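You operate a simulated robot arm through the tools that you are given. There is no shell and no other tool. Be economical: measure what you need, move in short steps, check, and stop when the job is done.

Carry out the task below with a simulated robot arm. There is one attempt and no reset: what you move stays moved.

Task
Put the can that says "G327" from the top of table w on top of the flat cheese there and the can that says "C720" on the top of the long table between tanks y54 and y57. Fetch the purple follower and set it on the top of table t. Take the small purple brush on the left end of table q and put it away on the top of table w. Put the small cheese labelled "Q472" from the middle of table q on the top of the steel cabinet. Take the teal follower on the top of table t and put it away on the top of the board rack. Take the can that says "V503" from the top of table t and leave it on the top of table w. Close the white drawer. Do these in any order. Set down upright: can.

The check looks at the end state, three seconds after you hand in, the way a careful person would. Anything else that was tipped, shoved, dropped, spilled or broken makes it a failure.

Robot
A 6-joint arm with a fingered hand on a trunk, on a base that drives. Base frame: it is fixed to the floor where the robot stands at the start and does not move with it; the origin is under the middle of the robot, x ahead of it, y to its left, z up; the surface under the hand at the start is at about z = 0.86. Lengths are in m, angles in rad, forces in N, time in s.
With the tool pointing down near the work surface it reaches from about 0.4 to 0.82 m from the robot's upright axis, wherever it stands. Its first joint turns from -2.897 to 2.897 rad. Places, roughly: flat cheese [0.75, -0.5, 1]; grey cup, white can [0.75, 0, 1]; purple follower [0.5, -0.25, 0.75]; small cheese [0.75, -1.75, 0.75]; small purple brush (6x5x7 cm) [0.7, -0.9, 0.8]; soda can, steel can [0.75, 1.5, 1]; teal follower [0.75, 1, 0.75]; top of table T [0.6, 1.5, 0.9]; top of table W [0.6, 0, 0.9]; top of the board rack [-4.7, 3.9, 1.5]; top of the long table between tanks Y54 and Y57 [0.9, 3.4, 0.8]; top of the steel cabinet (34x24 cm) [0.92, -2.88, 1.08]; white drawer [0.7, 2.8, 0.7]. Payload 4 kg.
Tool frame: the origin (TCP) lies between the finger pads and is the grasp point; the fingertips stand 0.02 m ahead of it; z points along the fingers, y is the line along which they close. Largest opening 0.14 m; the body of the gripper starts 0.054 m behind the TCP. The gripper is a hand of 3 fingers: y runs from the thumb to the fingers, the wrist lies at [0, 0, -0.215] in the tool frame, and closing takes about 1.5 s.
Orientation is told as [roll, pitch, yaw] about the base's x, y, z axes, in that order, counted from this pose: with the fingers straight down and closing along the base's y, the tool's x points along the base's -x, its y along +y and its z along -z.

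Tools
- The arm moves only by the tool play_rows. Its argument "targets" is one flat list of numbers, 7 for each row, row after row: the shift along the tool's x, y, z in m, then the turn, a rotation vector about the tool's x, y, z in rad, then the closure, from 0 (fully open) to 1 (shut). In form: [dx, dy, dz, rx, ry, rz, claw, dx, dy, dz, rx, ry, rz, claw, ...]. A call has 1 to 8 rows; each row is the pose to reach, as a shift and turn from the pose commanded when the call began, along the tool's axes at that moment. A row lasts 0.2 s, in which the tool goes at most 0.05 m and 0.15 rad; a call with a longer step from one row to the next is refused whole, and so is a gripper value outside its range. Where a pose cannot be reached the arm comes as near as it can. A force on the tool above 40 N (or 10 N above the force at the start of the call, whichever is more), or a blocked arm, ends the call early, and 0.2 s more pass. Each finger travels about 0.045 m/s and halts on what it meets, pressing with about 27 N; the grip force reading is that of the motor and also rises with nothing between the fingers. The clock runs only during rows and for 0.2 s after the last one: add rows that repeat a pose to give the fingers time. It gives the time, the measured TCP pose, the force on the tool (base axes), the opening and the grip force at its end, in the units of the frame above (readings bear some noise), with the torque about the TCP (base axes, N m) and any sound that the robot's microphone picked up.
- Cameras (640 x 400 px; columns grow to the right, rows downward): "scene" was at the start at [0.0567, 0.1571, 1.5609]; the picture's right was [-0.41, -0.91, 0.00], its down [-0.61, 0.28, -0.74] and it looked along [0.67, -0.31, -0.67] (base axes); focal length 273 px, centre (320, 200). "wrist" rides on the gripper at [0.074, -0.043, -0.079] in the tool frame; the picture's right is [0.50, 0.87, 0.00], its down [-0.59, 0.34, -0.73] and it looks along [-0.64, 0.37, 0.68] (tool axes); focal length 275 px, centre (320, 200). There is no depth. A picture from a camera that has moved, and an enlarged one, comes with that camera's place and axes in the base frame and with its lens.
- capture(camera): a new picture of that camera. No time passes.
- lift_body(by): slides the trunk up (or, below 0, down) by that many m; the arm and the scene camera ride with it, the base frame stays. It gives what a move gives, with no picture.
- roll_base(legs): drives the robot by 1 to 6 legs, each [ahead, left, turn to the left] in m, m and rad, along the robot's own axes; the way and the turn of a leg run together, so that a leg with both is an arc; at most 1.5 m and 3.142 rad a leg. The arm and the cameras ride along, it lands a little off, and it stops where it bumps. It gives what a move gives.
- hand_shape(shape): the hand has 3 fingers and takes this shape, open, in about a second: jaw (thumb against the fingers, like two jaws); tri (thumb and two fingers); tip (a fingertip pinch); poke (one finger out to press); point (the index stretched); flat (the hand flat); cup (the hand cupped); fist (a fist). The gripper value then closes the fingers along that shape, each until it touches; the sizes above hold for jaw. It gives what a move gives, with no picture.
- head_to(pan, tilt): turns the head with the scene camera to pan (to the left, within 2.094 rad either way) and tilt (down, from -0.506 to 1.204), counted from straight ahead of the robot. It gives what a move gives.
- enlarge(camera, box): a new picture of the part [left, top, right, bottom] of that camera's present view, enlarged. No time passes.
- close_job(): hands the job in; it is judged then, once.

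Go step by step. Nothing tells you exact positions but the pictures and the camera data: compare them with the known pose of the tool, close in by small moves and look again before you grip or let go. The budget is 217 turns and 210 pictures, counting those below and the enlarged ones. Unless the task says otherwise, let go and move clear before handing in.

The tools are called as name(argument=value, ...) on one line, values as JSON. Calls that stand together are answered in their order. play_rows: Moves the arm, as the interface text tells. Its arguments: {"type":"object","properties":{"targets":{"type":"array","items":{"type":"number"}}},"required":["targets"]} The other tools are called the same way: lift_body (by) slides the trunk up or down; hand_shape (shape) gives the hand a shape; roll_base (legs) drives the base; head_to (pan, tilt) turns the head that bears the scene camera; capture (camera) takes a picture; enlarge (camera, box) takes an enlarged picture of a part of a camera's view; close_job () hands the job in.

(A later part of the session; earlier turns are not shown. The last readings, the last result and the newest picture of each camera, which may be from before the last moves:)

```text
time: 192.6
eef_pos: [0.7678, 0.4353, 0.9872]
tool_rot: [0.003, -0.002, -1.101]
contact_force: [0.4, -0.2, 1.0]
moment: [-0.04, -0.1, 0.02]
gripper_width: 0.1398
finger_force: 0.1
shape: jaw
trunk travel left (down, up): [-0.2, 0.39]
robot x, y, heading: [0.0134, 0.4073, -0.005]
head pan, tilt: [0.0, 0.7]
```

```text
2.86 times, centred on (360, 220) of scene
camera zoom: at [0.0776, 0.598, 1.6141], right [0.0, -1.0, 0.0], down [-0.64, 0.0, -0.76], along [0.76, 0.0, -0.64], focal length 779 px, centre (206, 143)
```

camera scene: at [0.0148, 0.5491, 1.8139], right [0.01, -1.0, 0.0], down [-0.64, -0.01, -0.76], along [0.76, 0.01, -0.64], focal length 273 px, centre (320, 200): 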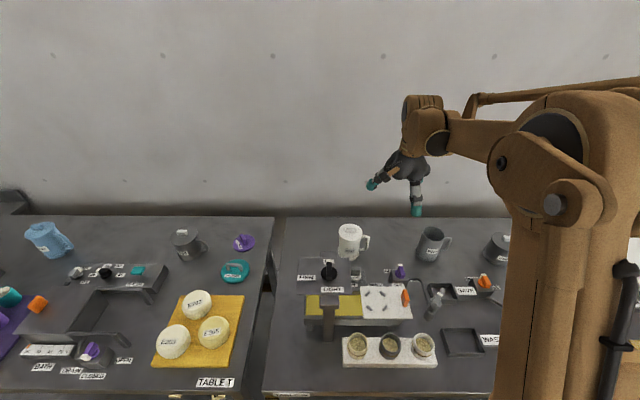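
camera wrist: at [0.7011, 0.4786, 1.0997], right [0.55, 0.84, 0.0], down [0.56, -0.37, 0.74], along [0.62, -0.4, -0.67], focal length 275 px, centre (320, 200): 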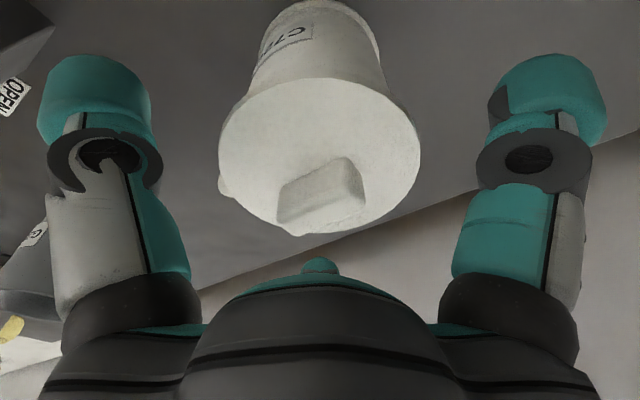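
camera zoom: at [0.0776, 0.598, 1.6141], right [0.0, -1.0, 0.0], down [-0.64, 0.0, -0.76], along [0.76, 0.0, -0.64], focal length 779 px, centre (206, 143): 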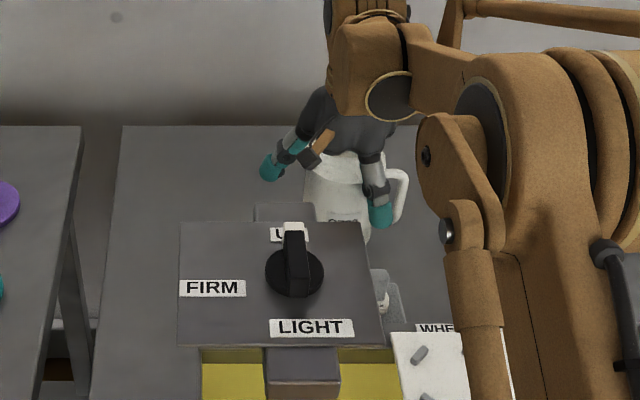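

play_rows(targets=[0, 0, -0.002, 0, 0, 0, 0.2, 0, 0, -0.002, 0, 0, 0, 0.4, 0, 0, -0.002, 0, 0, 0, 0.6, 0, 0, -0.002, 0, 0, 0, 0.8, 0, 0, -0.002, 0, 0, 0, 1, 0, 0, -0.002, 0, 0, 0, 1, 0, 0, -0.002, 0, 0, 0, 1])

capture(camera="wrist")

```text
time: 194.2
eef_pos: [0.7669, 0.4353, 0.9889]
tool_rot: [0.006, -0.003, -1.1]
contact_force: [0.4, -0.6, -1.3]
moment: [-0.01, 0.01, -0.01]
gripper_width: 0.0781
finger_force: 26.7
shape: jaw
trunk travel left (down, up): [-0.2, 0.39]
robot x, y, heading: [0.0091, 0.4063, -0.001]
head pan, tilt: [0.0, 0.7]
heard: snap
```

```text
64 pictures are left
camera wrist: at [0.6955, 0.482, 1.0685], right [0.55, 0.84, 0.0], down [0.56, -0.37, 0.74], along [0.62, -0.4, -0.68], focal length 275 px, centre (320, 200)
```

wrist: 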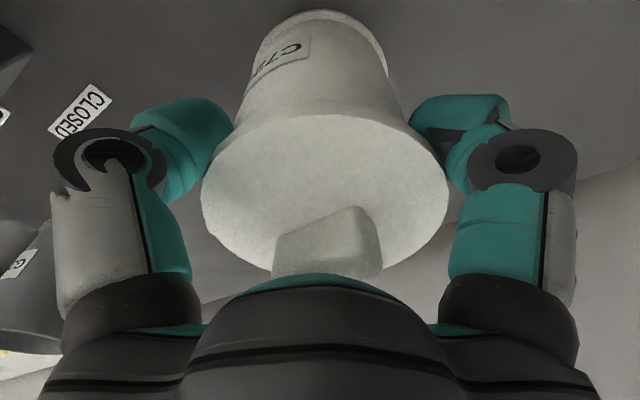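

Gripped. Lift and check.

play_rows(targets=[0, 0, -0.02, 0, 0, 0, 1, 0, 0, -0.06, 0, 0, 0, 1, 0, 0, -0.1, 0, 0, 0, 1, 0, 0, -0.14, 0, 0, 0, 1, 0, -0.02, -0.17, 0, 0, 0, 1, 0.01, -0.05, -0.19, 0, 0, 0, 1, 0.02, -0.09, -0.21, 0, 0, 0, 1])

lift_body(by=0.12)

capture(camera="scene")

```text
time: 195.8
eef_pos: [0.6773, 0.4138, 1.2003]
tool_rot: [0.008, -0.002, -1.101]
contact_force: [-0.7, -0.3, -1.6]
moment: [0.05, -0.03, 0.01]
gripper_width: 0.0778
finger_force: 26.9
shape: jaw
trunk travel left (down, up): [-0.2, 0.39]
robot x, y, heading: [0.0112, 0.4077, -0.002]
head pan, tilt: [0.0, 0.7]
```

```text
time: 197.3
eef_pos: [0.6786, 0.4146, 1.3179]
tool_rot: [0.006, 0.0, -1.1]
contact_force: [-0.9, 0.0, -2.5]
moment: [0.07, 0.02, 0.0]
gripper_width: 0.078
finger_force: 27.1
shape: jaw
trunk travel left (down, up): [-0.32, 0.27]
robot x, y, heading: [0.0108, 0.4078, -0.007]
head pan, tilt: [0.0, 0.7]
```

```text
63 pictures are left
camera scene: at [0.078, 0.5981, 1.734], right [0.0, -1.0, 0.0], down [-0.64, 0.0, -0.76], along [0.76, 0.0, -0.64], focal length 273 px, centre (320, 200)
```

scene: 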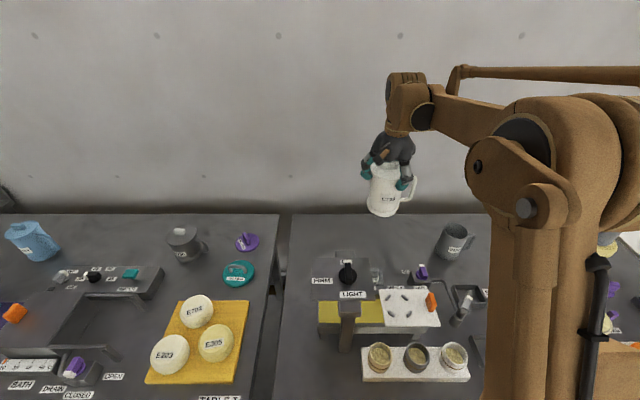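

Held upright. Driving left to the long table.

roll_base(legs=[[-0.02, 1.45, 0.005], [0, 1.35, 0]])

head_to(pan=0.15, tilt=0.7)

capture(camera="scene")

```text
time: 210.9
eef_pos: [0.6319, 3.2413, 1.3193]
tool_rot: [0.006, -0.002, -1.088]
contact_force: [0.4, 0.6, -1.7]
moment: [0.0, 0.02, 0.02]
gripper_width: 0.0779
finger_force: 26.6
shape: jaw
trunk travel left (down, up): [-0.32, 0.27]
robot x, y, heading: [-0.039, 3.2276, 0.012]
head pan, tilt: [0.0, 0.7]
```

```text
time: 211.6
eef_pos: [0.6327, 3.2397, 1.3195]
tool_rot: [0.006, -0.002, -1.088]
contact_force: [-0.9, -0.5, -2.4]
moment: [0.01, -0.05, -0.03]
gripper_width: 0.078
finger_force: 27.3
shape: jaw
trunk travel left (down, up): [-0.32, 0.27]
robot x, y, heading: [-0.0326, 3.2221, 0.009]
head pan, tilt: [0.15, 0.7]
```

```text
62 pictures are left
camera scene: at [0.0273, 3.4297, 1.7341], right [0.16, -0.99, 0.0], down [-0.64, -0.1, -0.76], along [0.75, 0.12, -0.64], focal length 273 px, centre (320, 200)
```

scene: 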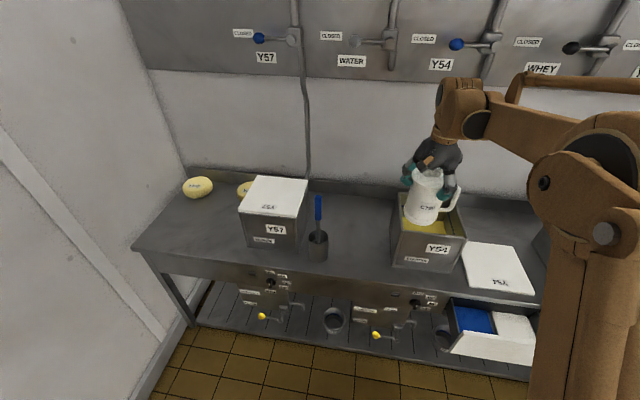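

The free spot between Y57 and Y54 is about (0.83, 3.37); table front edge is x≈0.64, so I drive ahead and left.

roll_base(legs=[[0.13, 0.15, -0.009]])

capture(camera="wrist")

capture(camera="scene")

```text
time: 213.2
eef_pos: [0.7624, 3.3875, 1.3179]
tool_rot: [0.006, -0.003, -1.096]
contact_force: [0.4, 0.2, -0.9]
moment: [-0.01, 0.0, 0.0]
gripper_width: 0.0777
finger_force: 27.1
shape: jaw
trunk travel left (down, up): [-0.32, 0.27]
robot x, y, heading: [0.0911, 3.3763, 0.003]
head pan, tilt: [0.15, 0.7]
```

```text
61 pictures are left
camera wrist: at [0.6891, 3.4335, 1.3976], right [0.54, 0.84, 0.0], down [0.57, -0.37, 0.74], along [0.62, -0.4, -0.68], focal length 275 px, centre (320, 200)
```

wrist: 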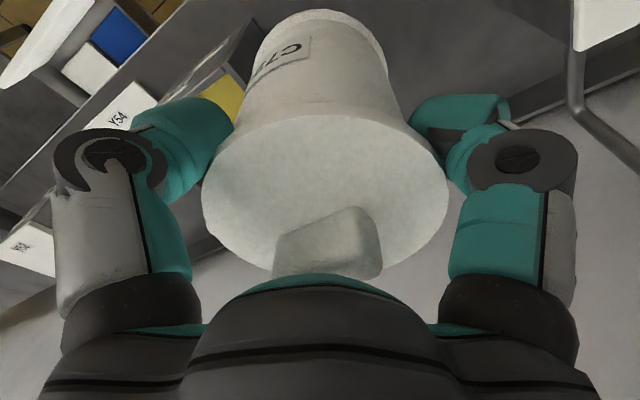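

```text
60 pictures are left
camera scene: at [0.1588, 3.5822, 1.7339], right [0.15, -0.99, 0.0], down [-0.64, -0.1, -0.76], along [0.76, 0.12, -0.65], focal length 273 px, centre (320, 200)
```

scene: 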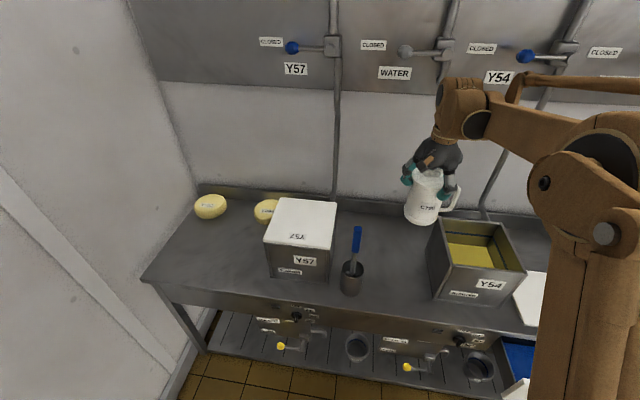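

play_rows(targets=[-0.016, 0.025, 0.02, 0, 0, 0, 1, -0.031, 0.05, 0.04, 0, 0, 0, 1, -0.0467, 0.0745, 0.06, 0, 0, 0, 1, -0.0467, 0.0745, 0.105, 0, 0, 0, 1, -0.0467, 0.0745, 0.15, 0, 0, 0, 1, -0.0467, 0.0745, 0.195, 0, 0, 0, 1, -0.0467, 0.0745, 0.24, 0, 0, 0, 1, -0.0467, 0.0745, 0.285, 0, 0, 0, 1])

capture(camera="scene")

```text
time: 215.0
eef_pos: [0.8515, 3.3814, 1.0361]
tool_rot: [0.005, -0.003, -1.096]
contact_force: [0.8, -0.3, -2.2]
moment: [-0.03, 0.01, 0.01]
gripper_width: 0.0778
finger_force: 27.1
shape: jaw
trunk travel left (down, up): [-0.32, 0.27]
robot x, y, heading: [0.0902, 3.3777, 0.003]
head pan, tilt: [0.15, 0.7]
```

```text
59 pictures are left
camera scene: at [0.1589, 3.5811, 1.734], right [0.15, -0.99, 0.0], down [-0.64, -0.1, -0.76], along [0.76, 0.12, -0.65], focal length 273 px, centre (320, 200)
```

scene: 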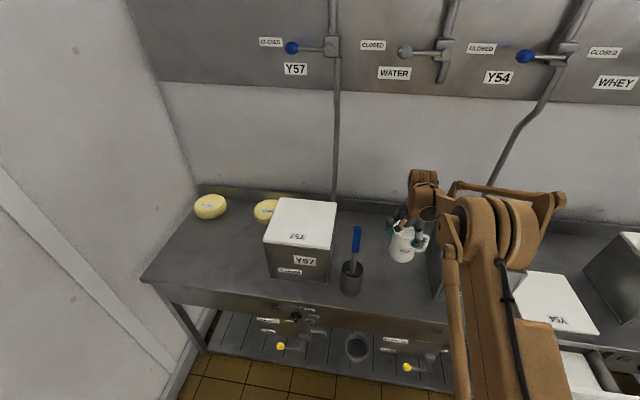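

play_rows(targets=[0, 0, 0.03, 0, 0, 0, 1, 0, 0, 0.055, 0, 0, 0, 1, 0, 0, 0.07, 0, 0, 0, 1])

enlarge(camera="scene", box=[320, 170, 480, 310])

```text
time: 215.8
eef_pos: [0.8523, 3.3787, 0.9661]
tool_rot: [0.006, -0.001, -1.095]
contact_force: [0.1, -0.5, -1.7]
moment: [-0.02, 0.0, 0.01]
gripper_width: 0.0781
finger_force: 27.6
shape: jaw
trunk travel left (down, up): [-0.32, 0.27]
robot x, y, heading: [0.094, 3.3794, 0.005]
head pan, tilt: [0.15, 0.7]
```

```text
2.86 times, centred on (400, 240) of scene
camera zoom: at [0.1584, 3.5809, 1.7341], right [0.15, -0.99, 0.0], down [-0.64, -0.1, -0.76], along [0.76, 0.12, -0.64], focal length 779 px, centre (91, 86)
```

zoom: 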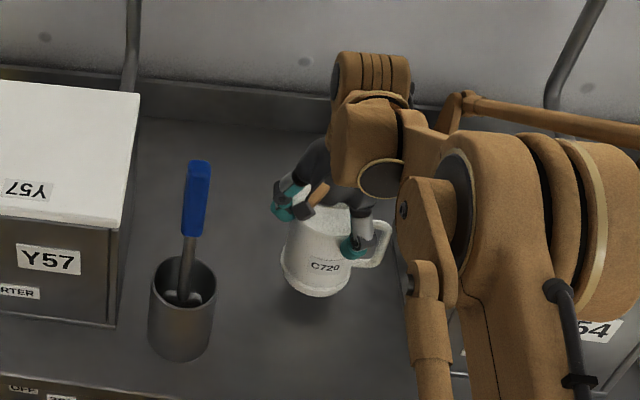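

play_rows(targets=[0, 0, 0.006, 0, 0, 0, 1, 0, 0, 0.012, 0, 0, 0, 1, 0, 0, 0.018, 0, 0, 0, 1, 0, 0, 0.024, 0, 0, 0, 1])

```text
time: 216.8
eef_pos: [0.8528, 3.3786, 0.9409]
tool_rot: [0.005, -0.001, -1.098]
contact_force: [-0.8, -0.2, -1.1]
moment: [0.04, 0.01, -0.01]
gripper_width: 0.0777
finger_force: 26.8
shape: jaw
trunk travel left (down, up): [-0.32, 0.27]
robot x, y, heading: [0.0928, 3.3782, 0.004]
head pan, tilt: [0.15, 0.7]
```

play_rows(targets=[0, 0, 0.004, 0, 0, 0, 1, 0, 0, 0.007, 0, 0, 0, 1, 0, 0, 0.01, 0, 0, 0, 1])

```text
time: 217.6
eef_pos: [0.8469, 3.3795, 0.9325]
tool_rot: [0.007, -0.004, -1.095]
contact_force: [-0.1, 0.4, -0.7]
moment: [0.01, 0.02, -0.01]
gripper_width: 0.0781
finger_force: 27.2
shape: jaw
out of reach, approached as far as the arm can: row 3
trunk travel left (down, up): [-0.32, 0.27]
robot x, y, heading: [0.0953, 3.3753, 0.001]
head pan, tilt: [0.15, 0.7]
```

Arm is at its lower limit; I'll shift the trunk down while raising the arm equally.

play_rows(targets=[0, 0, -0.03, 0, 0, 0, 1, 0, 0, -0.06, 0, 0, 0, 1])

lift_body(by=-0.055)

```text
time: 218.2
eef_pos: [0.847, 3.3775, 0.9933]
tool_rot: [0.005, -0.001, -1.095]
contact_force: [-0.4, 0.9, -1.8]
moment: [0.01, 0.01, 0.0]
gripper_width: 0.078
finger_force: 26.9
shape: jaw
trunk travel left (down, up): [-0.32, 0.27]
robot x, y, heading: [0.0956, 3.379, 0.002]
head pan, tilt: [0.15, 0.7]
```

```text
time: 219.2
eef_pos: [0.847, 3.3771, 0.9384]
tool_rot: [0.006, -0.002, -1.096]
contact_force: [-0.3, 0.3, -0.8]
moment: [0.0, 0.03, -0.02]
gripper_width: 0.0779
finger_force: 27.0
shape: jaw
trunk travel left (down, up): [-0.265, 0.325]
robot x, y, heading: [0.0944, 3.3795, 0.001]
head pan, tilt: [0.15, 0.7]
```

play_rows(targets=[0, 0, 0.005, 0, 0, 0, 1, 0, 0, 0.009, 0, 0, 0, 1, 0, 0, 0.012, 0, 0, 0, 1])

enlarge(camera="scene", box=[350, 180, 450, 280])

```text
time: 220.0
eef_pos: [0.8468, 3.3775, 0.9273]
tool_rot: [0.008, -0.005, -1.096]
contact_force: [3.1, -0.8, 13.1]
moment: [0.02, 0.06, 0.02]
gripper_width: 0.0778
finger_force: 26.9
shape: jaw
trunk travel left (down, up): [-0.265, 0.325]
robot x, y, heading: [0.0917, 3.378, 0.003]
head pan, tilt: [0.15, 0.7]
```

```text
4.00 times, centred on (400, 230) of scene
camera zoom: at [0.1562, 3.5808, 1.6794], right [0.15, -0.99, 0.0], down [-0.64, -0.1, -0.77], along [0.76, 0.12, -0.64], focal length 1090 px, centre (0, 80)
```

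zoom: 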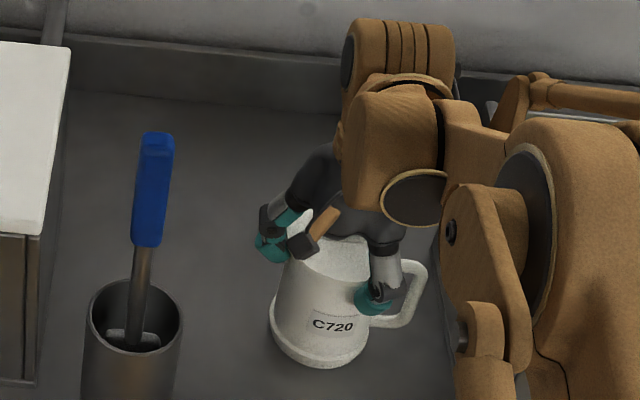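

Down on the table. Release and rise straight up.

play_rows(targets=[0, 0, -0.001, 0, 0, 0, 0.8, 0, 0, -0.001, 0, 0, 0, 0.6, 0, 0, -0.001, 0, 0, 0, 0.4, 0, 0, -0.001, 0, 0, 0, 0.2, 0, 0, -0.001, 0, 0, 0, 0.05, 0, 0, -0.001, 0, 0, 0, 0, 0, 0, -0.001, 0, 0, 0, 0])

play_rows(targets=[0, 0, -0.03, 0, 0, 0, 0, 0, 0, -0.06, 0, 0, 0, 0, 0, 0, -0.1, 0, 0, 0, 0, 0, 0, -0.14, 0, 0, 0, 0, 0, 0, -0.18, 0, 0, 0, 0, 0, -0.03, -0.21, 0, 0, 0, 0, 0, -0.07, -0.23, 0, 0, 0, 0, 0, -0.11, -0.25, 0, 0, 0, 0])

capture(camera="scene")

```text
time: 221.6
eef_pos: [0.8482, 3.3774, 0.9277]
tool_rot: [0.006, -0.002, -1.097]
contact_force: [0.4, 0.1, 0.0]
moment: [0.01, 0.0, -0.01]
gripper_width: 0.1399
finger_force: 0.0
shape: jaw
trunk travel left (down, up): [-0.265, 0.325]
robot x, y, heading: [0.0895, 3.3751, -0.002]
head pan, tilt: [0.15, 0.7]
heard: snap
```

```text
time: 223.4
eef_pos: [0.7433, 3.3263, 1.1779]
tool_rot: [0.009, -0.003, -1.096]
contact_force: [-0.8, 0.5, -0.6]
moment: [-0.03, 0.01, -0.02]
gripper_width: 0.14
finger_force: 0.0
shape: jaw
trunk travel left (down, up): [-0.265, 0.325]
robot x, y, heading: [0.0927, 3.3772, 0.002]
head pan, tilt: [0.15, 0.7]
```

```text
56 pictures are left
camera scene: at [0.1552, 3.5804, 1.6793], right [0.15, -0.99, 0.0], down [-0.64, -0.1, -0.77], along [0.76, 0.12, -0.64], focal length 273 px, centre (320, 200)
```

scene: 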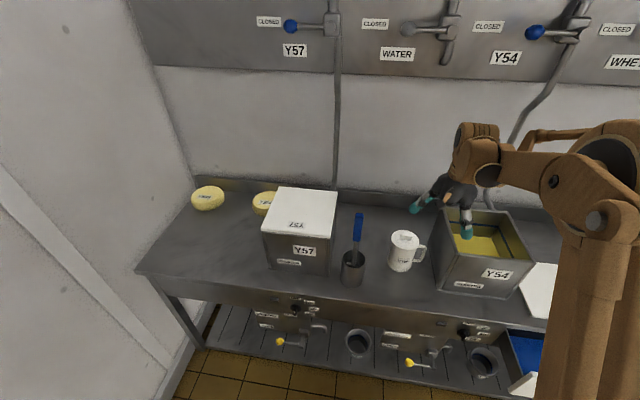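

C720 is standing between Y54 and Y57. Now the drawer: back off and move right to face it.

roll_base(legs=[[-0.17, 0, 0], [0, -0.5, 0]])

head_to(pan=0.0, tilt=0.8)

capture(camera="scene")

```text
time: 227.4
eef_pos: [0.5773, 2.821, 1.1785]
tool_rot: [0.005, -0.001, -1.095]
contact_force: [-0.4, -0.5, 0.2]
moment: [-0.01, -0.03, -0.03]
gripper_width: 0.1398
finger_force: 0.0
shape: jaw
trunk travel left (down, up): [-0.265, 0.325]
robot x, y, heading: [-0.0758, 2.8683, 0.006]
head pan, tilt: [0.15, 0.7]
```

```text
time: 228.1
eef_pos: [0.5777, 2.8217, 1.1759]
tool_rot: [0.005, -0.002, -1.096]
contact_force: [0.0, -0.5, -1.0]
moment: [-0.02, -0.03, -0.04]
gripper_width: 0.1397
finger_force: 0.0
shape: jaw
trunk travel left (down, up): [-0.265, 0.325]
robot x, y, heading: [-0.0751, 2.8693, 0.005]
head pan, tilt: [0.0, 0.799]
```

```text
55 pictures are left
camera scene: at [-0.0144, 3.0622, 1.6709], right [0.01, -1.0, 0.0], down [-0.72, 0.0, -0.7], along [0.7, 0.0, -0.72], focal length 273 px, centre (320, 200)
```

scene: 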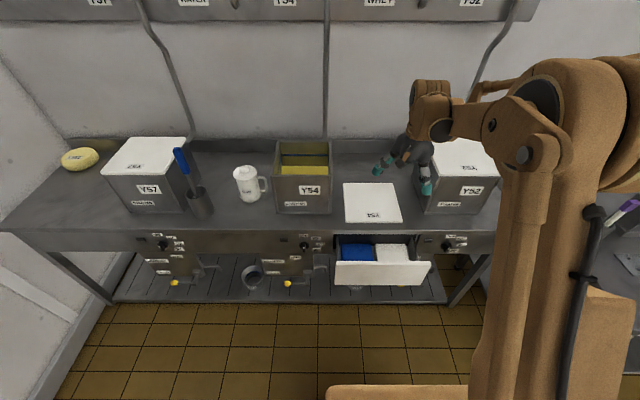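

The drawer panel stands about 0.12 m out, x≈0.54, y 2.64–3.0, z≈0.6–0.77. I'll back up, lower the trunk, and pitch a closed hand forward to push it.

roll_base(legs=[[-0.14, 0, 0]])

play_rows(targets=[0, 0, 0, 0, 0, 0.12, 0.2, 0, 0, 0, 0, 0, 0.24, 0.4, 0, 0, 0, 0, 0, 0.36, 0.6, 0, 0, 0, 0, 0, 0.475, 0.8, 0, 0, 0, 0, 0, 0.475, 1, 0, 0, 0, 0, 0, 0.475, 1, 0, 0, 0, 0, 0, 0.475, 1])

lift_body(by=-0.26)

```text
time: 229.4
eef_pos: [0.4371, 2.8207, 1.1783]
tool_rot: [0.008, -0.003, -1.098]
contact_force: [-0.3, 1.1, 0.8]
moment: [-0.01, -0.01, 0.01]
gripper_width: 0.1399
finger_force: 0.0
shape: jaw
trunk travel left (down, up): [-0.265, 0.325]
robot x, y, heading: [-0.2112, 2.8684, 0.007]
head pan, tilt: [0.0, 0.799]
```

```text
time: 231.0
eef_pos: [0.4387, 2.8206, 1.1767]
tool_rot: [0.007, -0.001, -1.57]
contact_force: [-0.5, 0.6, 0.1]
moment: [0.0, -0.01, 0.01]
gripper_width: 0.0012
finger_force: 0.1
shape: jaw
trunk travel left (down, up): [-0.265, 0.325]
robot x, y, heading: [-0.2173, 2.8669, 0.007]
head pan, tilt: [0.0, 0.799]
```

```text
time: 233.7
eef_pos: [0.4388, 2.8196, 0.9187]
tool_rot: [0.009, 0.0, -1.57]
contact_force: [0.0, 0.5, 0.1]
moment: [0.05, -0.02, 0.01]
gripper_width: 0.0
finger_force: 26.9
shape: jaw
trunk travel left (down, up): [-0.005, 0.585]
robot x, y, heading: [-0.217, 2.8689, 0.004]
head pan, tilt: [0.0, 0.799]
```

play_rows(targets=[0, -0.005, 0.01, -0.14, 0, 0, 1, 0, -0.01, 0.02, -0.28, 0, 0, 1, 0, -0.015, 0.04, -0.42, 0, 0, 1, 0, -0.02, 0.06, -0.56, 0, 0, 1, 0, -0.025, 0.08, -0.7, 0, 0, 1, 0, -0.03, 0.1, -0.84, 0, 0, 1, 0, -0.035, 0.13, -0.98, 0, 0, 1, 0, -0.04, 0.16, -1.05, 0, 0, 1])

capture(camera="scene")

capture(camera="wrist")

```text
time: 235.5
eef_pos: [0.4556, 2.8134, 0.8078]
tool_rot: [1.057, 0.0, -1.572]
contact_force: [-0.5, 0.5, 0.1]
moment: [0.0, -0.03, 0.02]
gripper_width: 0.0
finger_force: 27.3
shape: jaw
out of reach, approached as far as the arm can: row 7, 8
trunk travel left (down, up): [-0.005, 0.585]
robot x, y, heading: [-0.2147, 2.8722, 0.006]
head pan, tilt: [0.0, 0.799]
```

```text
54 pictures are left
camera scene: at [-0.1536, 3.0612, 1.4109], right [0.01, -1.0, 0.0], down [-0.72, 0.0, -0.7], along [0.7, 0.0, -0.72], focal length 273 px, centre (320, 200)
```

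scene: 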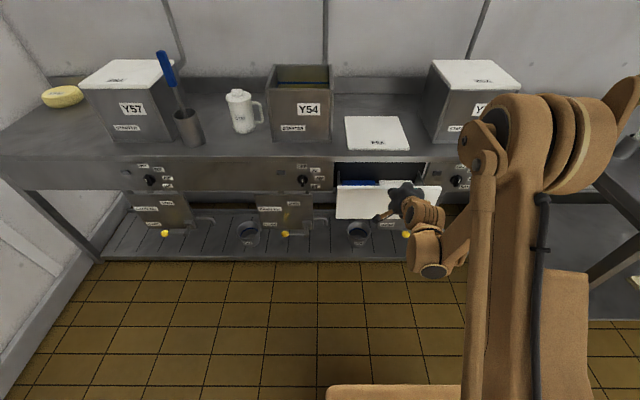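

```text
53 pictures are left
camera wrist: at [0.3649, 2.8881, 0.8091], right [0.43, 0.5, 0.75], down [-0.47, -0.59, 0.66], along [0.77, -0.64, -0.01], focal length 275 px, centre (320, 200)
```

wrist: 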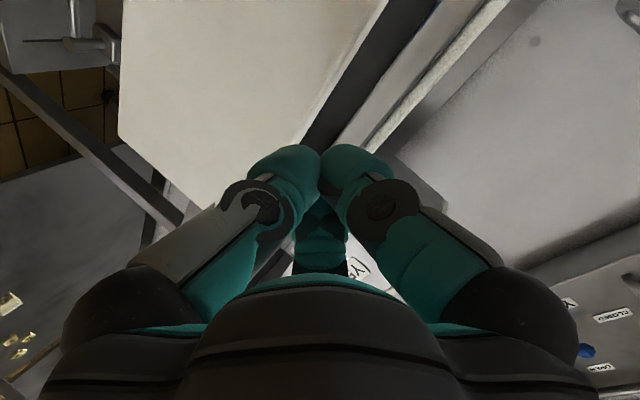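

The arm bottoms out too near the body; I'll back the base up and reach out lower.

roll_base(legs=[[-0.15, 0, 0]])

play_rows(targets=[0, 0.02, 0.034, 0, 0, 0, 1, 0, 0.025, 0.08, 0, 0, 0, 1, 0, 0.0, 0.11, 0, 0, 0, 1, 0, -0.03, 0.13, 0, 0, 0, 1])

```text
time: 236.9
eef_pos: [0.3043, 2.812, 0.8078]
tool_rot: [1.056, 0.0, -1.573]
contact_force: [0.3, 0.0, 0.4]
moment: [0.0, 0.02, -0.02]
gripper_width: 0.0
finger_force: 27.1
shape: jaw
trunk travel left (down, up): [-0.005, 0.585]
robot x, y, heading: [-0.3655, 2.8689, 0.008]
head pan, tilt: [0.0, 0.799]
```

```text
time: 237.9
eef_pos: [0.404, 2.8129, 0.716]
tool_rot: [1.056, 0.0, -1.573]
contact_force: [-0.1, 0.3, 0.3]
moment: [-0.05, -0.02, -0.02]
gripper_width: 0.0003
finger_force: 27.2
shape: jaw
trunk travel left (down, up): [-0.005, 0.585]
robot x, y, heading: [-0.3638, 2.8666, 0.002]
head pan, tilt: [0.0, 0.799]
```

Low pose reached (z 0.716). Driving ahead 0.1 to bring the fist close to the panel, then push with the arm.

roll_base(legs=[[0.09, 0, 0]])

capture(camera="scene")

```text
time: 239.0
eef_pos: [0.4929, 2.8138, 0.7186]
tool_rot: [1.056, -0.001, -1.572]
contact_force: [0.6, 0.9, -0.7]
moment: [0.02, -0.02, -0.01]
gripper_width: 0.0
finger_force: 27.0
shape: jaw
trunk travel left (down, up): [-0.005, 0.585]
robot x, y, heading: [-0.273, 2.8699, 0.003]
head pan, tilt: [0.0, 0.799]
```

```text
52 pictures are left
camera scene: at [-0.2149, 3.0607, 1.4109], right [0.0, -1.0, 0.0], down [-0.72, 0.0, -0.7], along [0.7, 0.0, -0.72], focal length 273 px, centre (320, 200)
```

scene: 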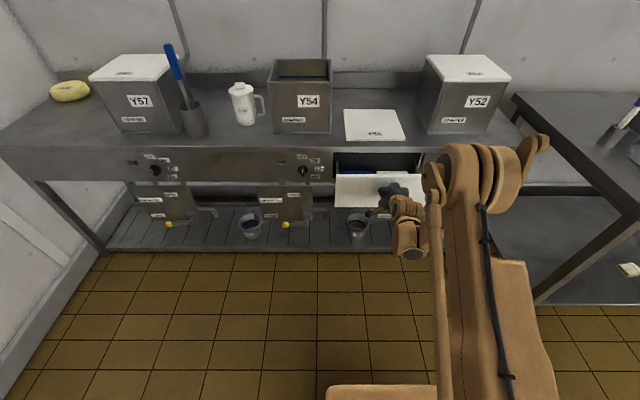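

play_rows(targets=[0, 0.01, 0.0174, 0, 0, 0, 1, 0, 0.02, 0.0348, 0, 0, 0, 1, 0, 0.03, 0.0522, 0, 0, 0, 1, 0, 0.04, 0.07, 0, 0, 0, 1, 0, 0.05, 0.087, 0, 0, 0, 1])

enlarge(camera="scene", box=[300, 90, 460, 230])

```text
time: 240.2
eef_pos: [0.5939, 2.8129, 0.7185]
tool_rot: [1.055, -0.001, -1.572]
contact_force: [-0.5, -0.2, -0.8]
moment: [-0.04, -0.03, -0.02]
gripper_width: 0.0
finger_force: 26.6
shape: jaw
trunk travel left (down, up): [-0.005, 0.585]
robot x, y, heading: [-0.2765, 2.8684, 0.009]
head pan, tilt: [0.0, 0.799]
```

```text
2.86 times, centred on (380, 160) of scene
camera zoom: at [-0.2148, 3.0607, 1.4109], right [0.0, -1.0, 0.0], down [-0.72, 0.0, -0.7], along [0.7, 0.0, -0.72], focal length 779 px, centre (149, 314)
```

zoom: 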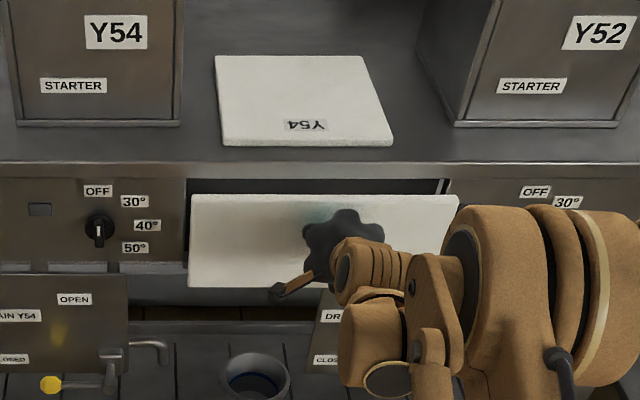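

It's sliding in. Continue pushing.

play_rows(targets=[0, 0.01, 0.0174, 0, 0, 0, 1, 0, 0.02, 0.0348, 0, 0, 0, 1, 0, 0.025, 0.0435, 0, 0, 0, 1])

enlarge(camera="scene", box=[300, 90, 460, 230])

```text
time: 241.0
eef_pos: [0.6435, 2.8129, 0.7174]
tool_rot: [1.056, 0.001, -1.571]
contact_force: [0.6, 0.1, -0.5]
moment: [-0.02, -0.03, 0.02]
gripper_width: 0.0
finger_force: 26.8
shape: jaw
trunk travel left (down, up): [-0.005, 0.585]
robot x, y, heading: [-0.2759, 2.8687, -0.002]
head pan, tilt: [0.0, 0.799]
```

```text
2.86 times, centred on (380, 160) of scene
camera zoom: at [-0.2149, 3.0607, 1.4109], right [0.0, -1.0, 0.0], down [-0.72, 0.0, -0.7], along [0.7, 0.0, -0.72], focal length 779 px, centre (149, 314)
```

zoom: 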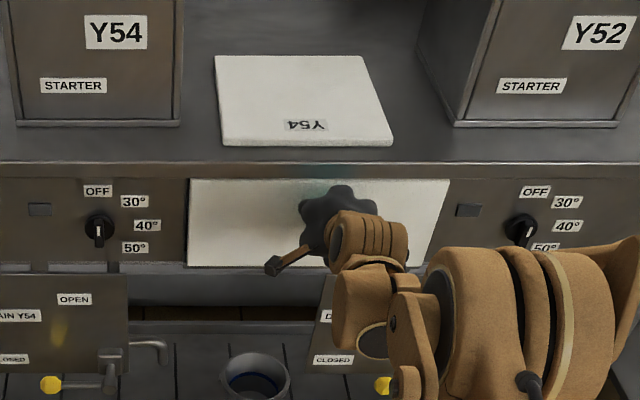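

play_rows(targets=[0, 0.004, 0.007, 0, 0, 0, 1, 0, 0.008, 0.014, 0, 0, 0, 1, 0, 0.0115, 0.02, 0, 0, 0, 1])

enlarge(camera="scene", box=[300, 90, 460, 230])

```text
time: 241.8
eef_pos: [0.6582, 2.8117, 0.7253]
tool_rot: [1.055, 0.001, -1.572]
contact_force: [-4.2, 0.3, -1.5]
moment: [0.0, -0.01, 0.01]
gripper_width: 0.0001
finger_force: 26.8
shape: jaw
out of reach, approached as far as the arm can: row 2, 3
trunk travel left (down, up): [-0.005, 0.585]
robot x, y, heading: [-0.2759, 2.8701, 0.003]
head pan, tilt: [0.0, 0.799]
```

```text
2.86 times, centred on (380, 160) of scene
camera zoom: at [-0.2151, 3.0607, 1.4109], right [0.0, -1.0, 0.0], down [-0.72, 0.0, -0.7], along [0.7, 0.0, -0.72], focal length 779 px, centre (149, 314)
```

zoom: 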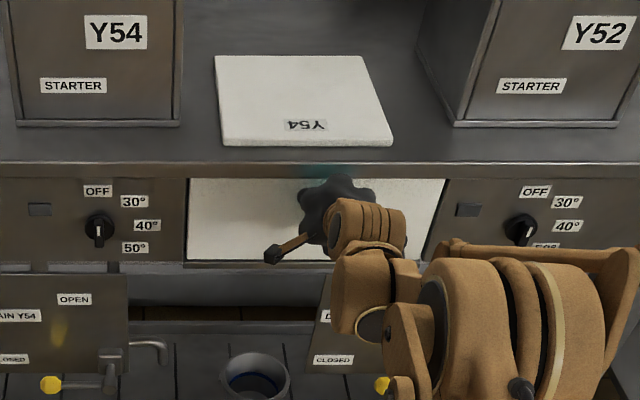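

Nearly flush with some resistance; one small extra push with the base to be sure.

roll_base(legs=[[0.02, 0, 0]])

enlarge(camera="scene", box=[300, 90, 460, 230])

```text
time: 242.5
eef_pos: [0.6595, 2.8122, 0.7236]
tool_rot: [1.05, 0.0, -1.571]
contact_force: [-21.1, 0.6, 7.6]
moment: [0.02, -0.11, 0.03]
gripper_width: 0.0
finger_force: 27.1
shape: jaw
trunk travel left (down, up): [-0.005, 0.585]
robot x, y, heading: [-0.2757, 2.8692, 0.002]
head pan, tilt: [0.0, 0.799]
stopped in leg 1: the force on the tool passed its limit at 76 N (the readings are from after the stop); the commanded pose is now the measured one
```

```text
2.86 times, centred on (380, 160) of scene
camera zoom: at [-0.2143, 3.0609, 1.411], right [0.0, -1.0, 0.0], down [-0.72, 0.0, -0.7], along [0.7, 0.0, -0.72], focal length 779 px, centre (149, 314)
```

zoom: 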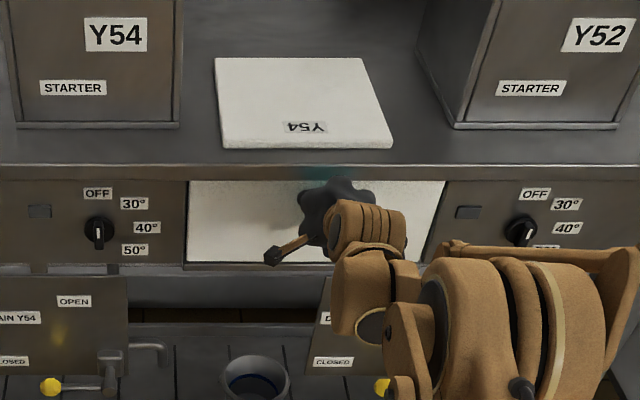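

The drawer is against its stop. Backing straight off.

roll_base(legs=[[-0.2, 0, 0]])

lift_body(by=0.3)

enlarge(camera="scene", box=[240, 70, 480, 270])

```text
time: 244.1
eef_pos: [0.4588, 2.808, 0.7215]
tool_rot: [1.048, 0.002, -1.577]
contact_force: [1.0, -0.3, -0.3]
moment: [-0.01, 0.0, 0.04]
gripper_width: 0.0
finger_force: 26.7
shape: jaw
trunk travel left (down, up): [-0.005, 0.585]
robot x, y, heading: [-0.4715, 2.8706, 0.0]
head pan, tilt: [0.0, 0.799]
```

```text
time: 247.1
eef_pos: [0.4577, 2.8082, 1.0218]
tool_rot: [1.048, 0.002, -1.577]
contact_force: [0.3, 0.4, -0.3]
moment: [0.0, 0.01, 0.01]
gripper_width: 0.0
finger_force: 26.9
shape: jaw
trunk travel left (down, up): [-0.305, 0.285]
robot x, y, heading: [-0.473, 2.8672, 0.001]
head pan, tilt: [0.0, 0.799]
```

```text
2.00 times, centred on (360, 170) of scene
camera zoom: at [-0.4132, 3.0604, 1.7108], right [0.0, -1.0, 0.0], down [-0.72, 0.0, -0.7], along [0.7, 0.0, -0.72], focal length 545 px, centre (240, 260)
```

zoom: 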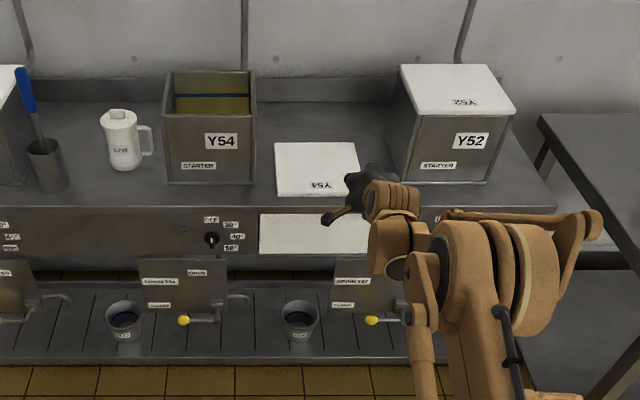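

Drawer closed. Return the hand to vertical, open, and go for the teal follower.

play_rows(targets=[0, 0.008, -0.012, 0.131, 0, 0, 0.9, 0, 0.016, -0.023, 0.262, 0, 0, 0.8, 0, 0.023, -0.035, 0.393, 0, 0, 0.6, 0, 0.031, -0.046, 0.524, 0, 0, 0.5, 0, 0.039, -0.058, 0.655, 0, 0, 0.4, 0, 0.047, -0.07, 0.786, 0, 0, 0.2, 0, 0.055, -0.082, 0.917, 0, 0, 0, 0, 0.062, -0.093, 1.048, 0, 0, 0])

roll_base(legs=[[0, -1.4, 0], [0.45, -0.4, 0]])

head_to(pan=0.0, tilt=0.75)

capture(camera="scene")

```text
time: 248.9
eef_pos: [0.3601, 2.8106, 1.1214]
tool_rot: [0.043, 0.001, -1.577]
contact_force: [0.4, 0.1, 0.3]
moment: [0.01, -0.02, -0.02]
gripper_width: 0.1317
finger_force: 0.2
shape: jaw
out of reach, approached as far as the arm can: row 6, 7, 8
trunk travel left (down, up): [-0.305, 0.285]
robot x, y, heading: [-0.4735, 2.8723, -0.001]
head pan, tilt: [0.0, 0.799]
```

```text
time: 259.0
eef_pos: [0.8039, 0.978, 1.1205]
tool_rot: [0.044, 0.001, -1.583]
contact_force: [0.3, -0.2, -0.9]
moment: [0.01, 0.03, -0.01]
gripper_width: 0.1399
finger_force: 0.1
shape: jaw
trunk travel left (down, up): [-0.305, 0.285]
robot x, y, heading: [-0.0311, 1.039, -0.007]
head pan, tilt: [0.0, 0.799]
```

```text
time: 259.6
eef_pos: [0.804, 0.9784, 1.1201]
tool_rot: [0.046, 0.001, -1.582]
contact_force: [0.0, 0.3, -0.5]
moment: [-0.07, -0.02, 0.03]
gripper_width: 0.1399
finger_force: 0.0
shape: jaw
trunk travel left (down, up): [-0.305, 0.285]
robot x, y, heading: [-0.0347, 1.0432, -0.006]
head pan, tilt: [0.0, 0.75]
```

```text
46 pictures are left
camera scene: at [0.033, 1.2329, 1.7148], right [-0.01, -1.0, 0.0], down [-0.68, 0.01, -0.73], along [0.73, -0.01, -0.68], focal length 273 px, centre (320, 200)
```

scene: 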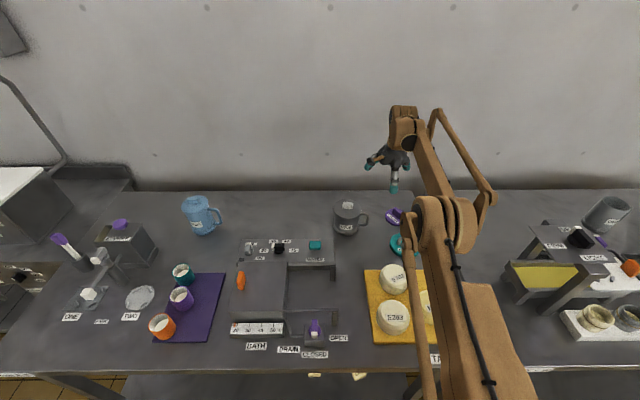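

play_rows(targets=[-0.022, -0.03, 0, 0.02, 0, 0, 0, -0.045, -0.06, 0, 0.046, 0, 0, 0, -0.067, -0.09, 0, 0.046, 0, 0, 0, -0.085, -0.119, 0, 0.046, 0, 0, 0])

capture(camera="wrist")

enlarge(camera="scene", box=[350, 180, 450, 270])

```text
time: 260.6
eef_pos: [0.6815, 0.8945, 1.1156]
tool_rot: [0.001, 0.003, -1.583]
contact_force: [-0.8, 0.2, 0.1]
moment: [-0.01, 0.02, 0.01]
gripper_width: 0.1401
finger_force: 0.0
shape: jaw
trunk travel left (down, up): [-0.305, 0.285]
robot x, y, heading: [-0.0364, 1.0434, -0.008]
head pan, tilt: [0.0, 0.75]
```

```text
45 pictures are left
camera wrist: at [0.6384, 0.968, 1.1951], right [0.87, 0.49, 0.0], down [0.33, -0.59, 0.73], along [0.36, -0.64, -0.68], focal length 275 px, centre (320, 200)
```

wrist: 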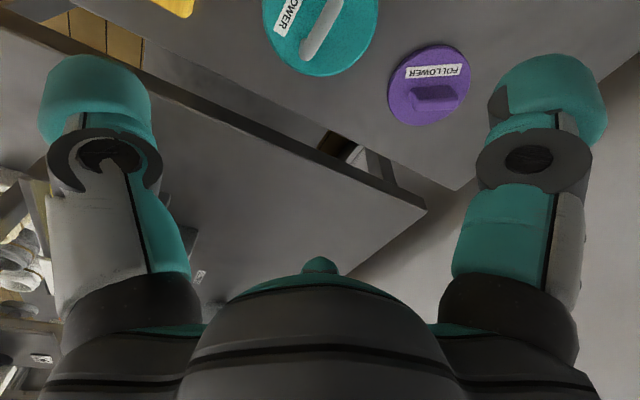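

```text
4.44 times, centred on (400, 225) of scene
camera zoom: at [0.0324, 1.2323, 1.7149], right [-0.01, -1.0, 0.0], down [-0.68, 0.01, -0.73], along [0.73, -0.01, -0.68], focal length 1211 px, centre (-36, 89)
```

zoom: 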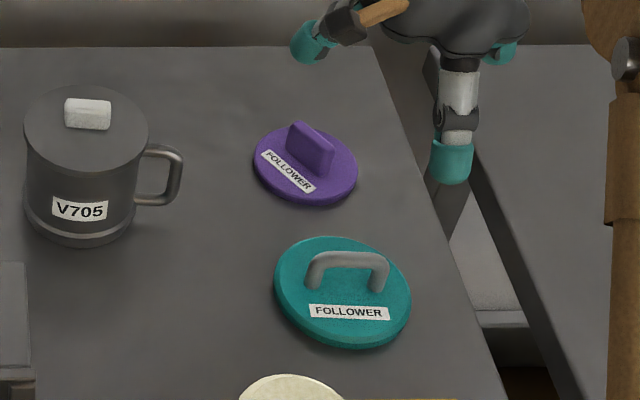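

Handle bar runs along y at (0.681, 0.898); the current yaw closes across it. Descending.

play_rows(targets=[0.0035, 0, 0.045, 0, 0, 0, 0.1, 0.0035, 0, 0.09, 0, 0, 0, 0.3, 0.0035, 0, 0.13, 0, 0, 0, 0.45, 0.0035, 0, 0.165, 0, 0, 0, 0.45, 0.0035, 0, 0.185, 0, 0, 0, 0.45])

capture(camera="wrist")

enlarge(camera="scene", box=[350, 180, 450, 270])

```text
time: 261.8
eef_pos: [0.6838, 0.899, 0.9284]
tool_rot: [0.0, 0.001, -1.584]
contact_force: [-0.3, -0.4, -0.1]
moment: [0.04, 0.03, 0.01]
gripper_width: 0.0774
finger_force: 0.0
shape: jaw
trunk travel left (down, up): [-0.305, 0.285]
robot x, y, heading: [-0.0308, 1.0445, -0.008]
head pan, tilt: [0.0, 0.75]
```

```text
43 pictures are left
camera wrist: at [0.6414, 0.9731, 1.0085], right [0.87, 0.49, 0.0], down [0.33, -0.59, 0.73], along [0.36, -0.64, -0.68], focal length 275 px, centre (320, 200)
```

wrist: 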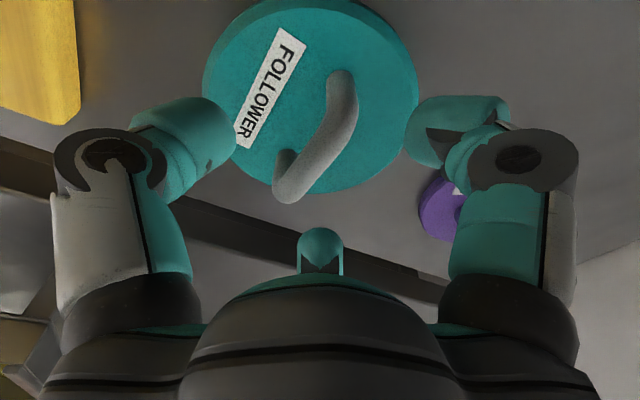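

```text
4.44 times, centred on (400, 225) of scene
camera zoom: at [0.0334, 1.2327, 1.7149], right [-0.01, -1.0, 0.0], down [-0.68, 0.01, -0.73], along [0.73, -0.01, -0.68], focal length 1211 px, centre (-36, 89)
```

zoom: 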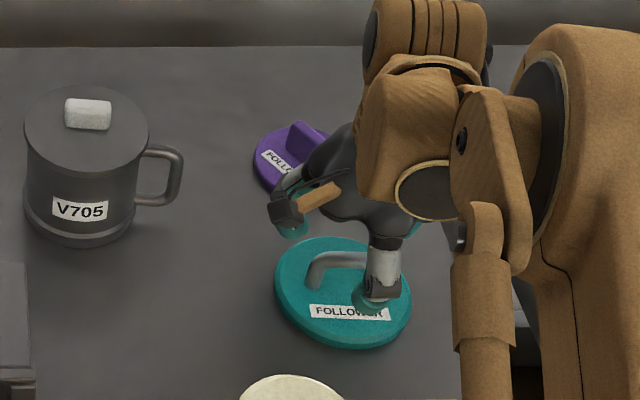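

play_rows(targets=[0.004, -0.004, 0.012, 0, 0, 0, 0.45, 0.004, -0.004, 0.024, 0, 0, 0, 0.5, 0.004, -0.004, 0.026, 0, 0, 0, 0.6, 0.004, -0.004, 0.026, 0, 0, 0, 0.8, 0.004, -0.004, 0.026, 0, 0, 0, 1, 0.004, -0.004, 0.026, 0, 0, 0, 1, 0.004, -0.004, 0.026, 0, 0, 0, 1, 0.004, -0.004, 0.026, 0, 0, 0, 1])

capture(camera="wrist")

```text
time: 263.6
eef_pos: [0.679, 0.9023, 0.9044]
tool_rot: [-0.001, -0.001, -1.582]
contact_force: [-0.1, -0.3, -0.3]
moment: [-0.01, -0.03, 0.01]
gripper_width: 0.0176
finger_force: 26.7
shape: jaw
trunk travel left (down, up): [-0.305, 0.285]
robot x, y, heading: [-0.0321, 1.0427, -0.007]
head pan, tilt: [0.0, 0.75]
```

```text
41 pictures are left
camera wrist: at [0.6368, 0.9771, 0.9839], right [0.87, 0.49, 0.0], down [0.33, -0.59, 0.73], along [0.36, -0.64, -0.68], focal length 275 px, centre (320, 200)
```

wrist: 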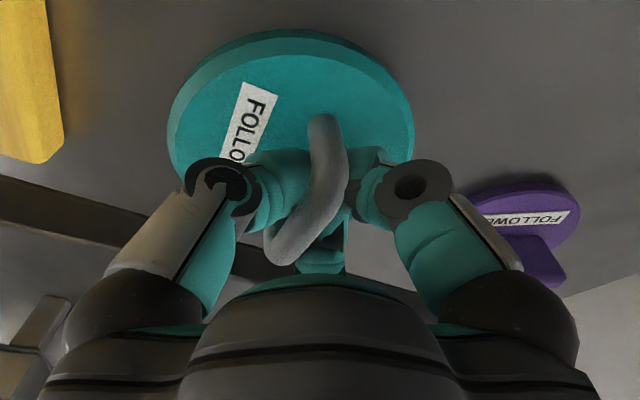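

Bar gripped. Lift and check.

play_rows(targets=[0, 0, -0.02, 0, 0, 0, 1, 0, 0, -0.06, 0, 0, 0, 1, 0, 0, -0.11, 0, 0, 0, 1, 0, 0, -0.16, 0, 0, 0, 1, 0, 0, -0.21, 0, 0, 0, 1, 0, 0, -0.26, 0, 0, 0, 1, 0, -0.03, -0.29, 0, 0, 0, 1, 0, -0.07, -0.31, 0, 0, 0, 1])

capture(camera="wrist")

```text
time: 265.4
eef_pos: [0.6046, 0.9054, 1.2157]
tool_rot: [0.001, 0.001, -1.584]
contact_force: [-0.1, 0.4, -1.5]
moment: [0.01, -0.03, 0.02]
gripper_width: 0.0173
finger_force: 27.2
shape: jaw
trunk travel left (down, up): [-0.305, 0.285]
robot x, y, heading: [-0.0305, 1.041, -0.011]
head pan, tilt: [0.0, 0.75]
```

```text
40 pictures are left
camera wrist: at [0.5621, 0.979, 1.2952], right [0.87, 0.49, 0.0], down [0.33, -0.59, 0.73], along [0.36, -0.64, -0.68], focal length 275 px, centre (320, 200)
```

wrist: 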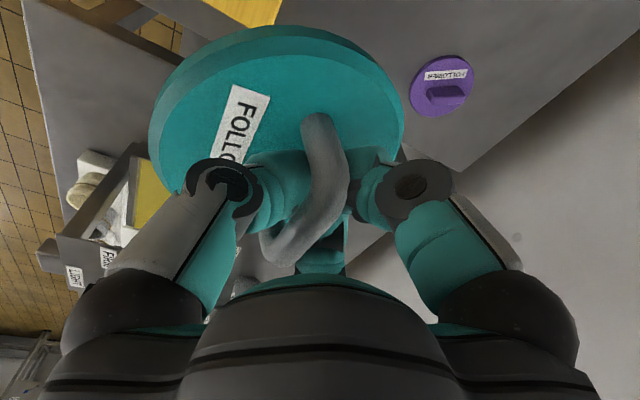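

Carried. Back off from the tables, turn toward the board rack and look.

roll_base(legs=[[-0.8, 0, 0], [0, 0, 2.3]])

head_to(pan=0.25, tilt=0.25)

capture(camera="scene")

```text
time: 275.1
eef_pos: [-1.1421, 1.6147, 1.2137]
tool_rot: [0.001, -0.001, 0.716]
contact_force: [0.6, 0.9, -1.8]
moment: [0.0, 0.03, 0.0]
gripper_width: 0.0173
finger_force: 27.4
shape: jaw
trunk travel left (down, up): [-0.305, 0.285]
robot x, y, heading: [-0.8178, 1.0504, 2.293]
head pan, tilt: [0.0, 0.75]
```

```text
time: 276.1
eef_pos: [-1.1413, 1.615, 1.215]
tool_rot: [0.0, 0.001, 0.716]
contact_force: [-0.6, -0.5, -0.9]
moment: [-0.02, 0.01, 0.01]
gripper_width: 0.0172
finger_force: 27.5
shape: jaw
trunk travel left (down, up): [-0.305, 0.285]
robot x, y, heading: [-0.8169, 1.0478, 2.291]
head pan, tilt: [0.25, 0.25]
```

```text
39 pictures are left
camera scene: at [-1.0253, 0.9611, 1.7599], right [0.57, 0.82, 0.0], down [0.2, -0.14, -0.97], along [-0.8, 0.55, -0.25], focal length 273 px, centre (320, 200)
```

scene: 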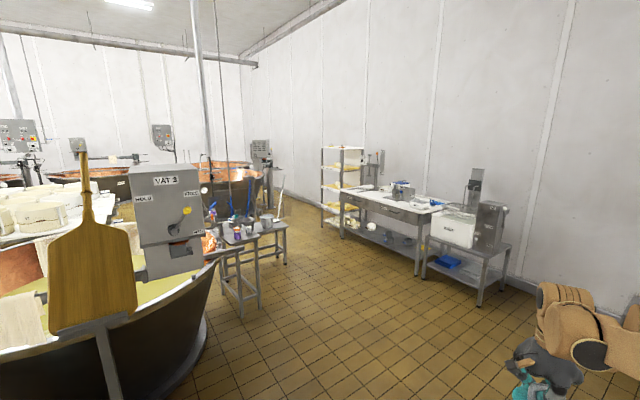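

The board rack is the tall shelf by the far wall. I'll raise the trunk and drive diagonally toward it in steps, keeping clear of the vat stand.

lift_body(by=0.28)

roll_base(legs=[[1.11, 0.257, 0], [1.11, 0.257, 0]])

capture(camera="scene")

```text
time: 278.9
eef_pos: [-1.141, 1.6153, 1.4943]
tool_rot: [0.001, 0.0, 0.716]
contact_force: [-0.5, -0.4, -1.9]
moment: [0.03, 0.02, -0.01]
gripper_width: 0.0174
finger_force: 27.2
shape: jaw
trunk travel left (down, up): [-0.585, 0.005]
robot x, y, heading: [-0.8213, 1.0475, 2.29]
head pan, tilt: [0.25, 0.25]
```

```text
time: 290.1
eef_pos: [-2.9477, 2.9781, 1.4938]
tool_rot: [0.0, 0.0, 0.696]
contact_force: [-0.4, -0.1, -0.6]
moment: [0.01, 0.04, -0.01]
gripper_width: 0.0176
finger_force: 27.2
shape: jaw
trunk travel left (down, up): [-0.585, 0.005]
robot x, y, heading: [-2.6332, 2.4033, 2.271]
head pan, tilt: [0.25, 0.25]
```

```text
38 pictures are left
camera scene: at [-2.8439, 2.3217, 2.0399], right [0.58, 0.81, 0.0], down [0.2, -0.14, -0.97], along [-0.79, 0.56, -0.25], focal length 273 px, centre (320, 200)
```

scene: 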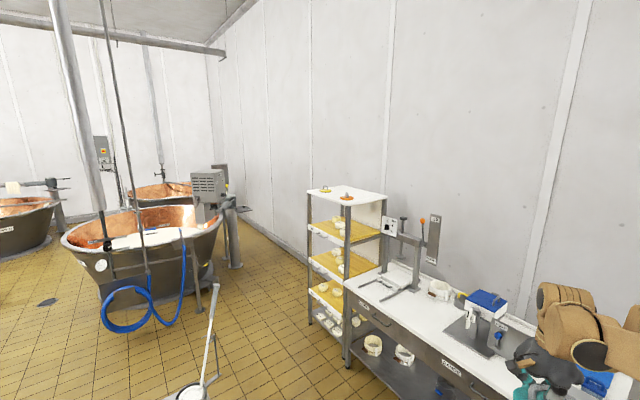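

enlarge(camera="scene", box=[290, 170, 410, 260])

```text
4.44 times, centred on (350, 215) of scene
camera zoom: at [-2.8439, 2.3217, 2.0399], right [0.58, 0.81, 0.0], down [0.2, -0.14, -0.97], along [-0.79, 0.56, -0.25], focal length 1211 px, centre (187, 133)
```

zoom: 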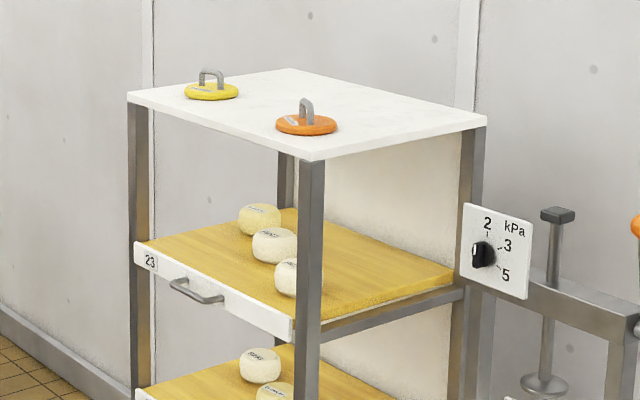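

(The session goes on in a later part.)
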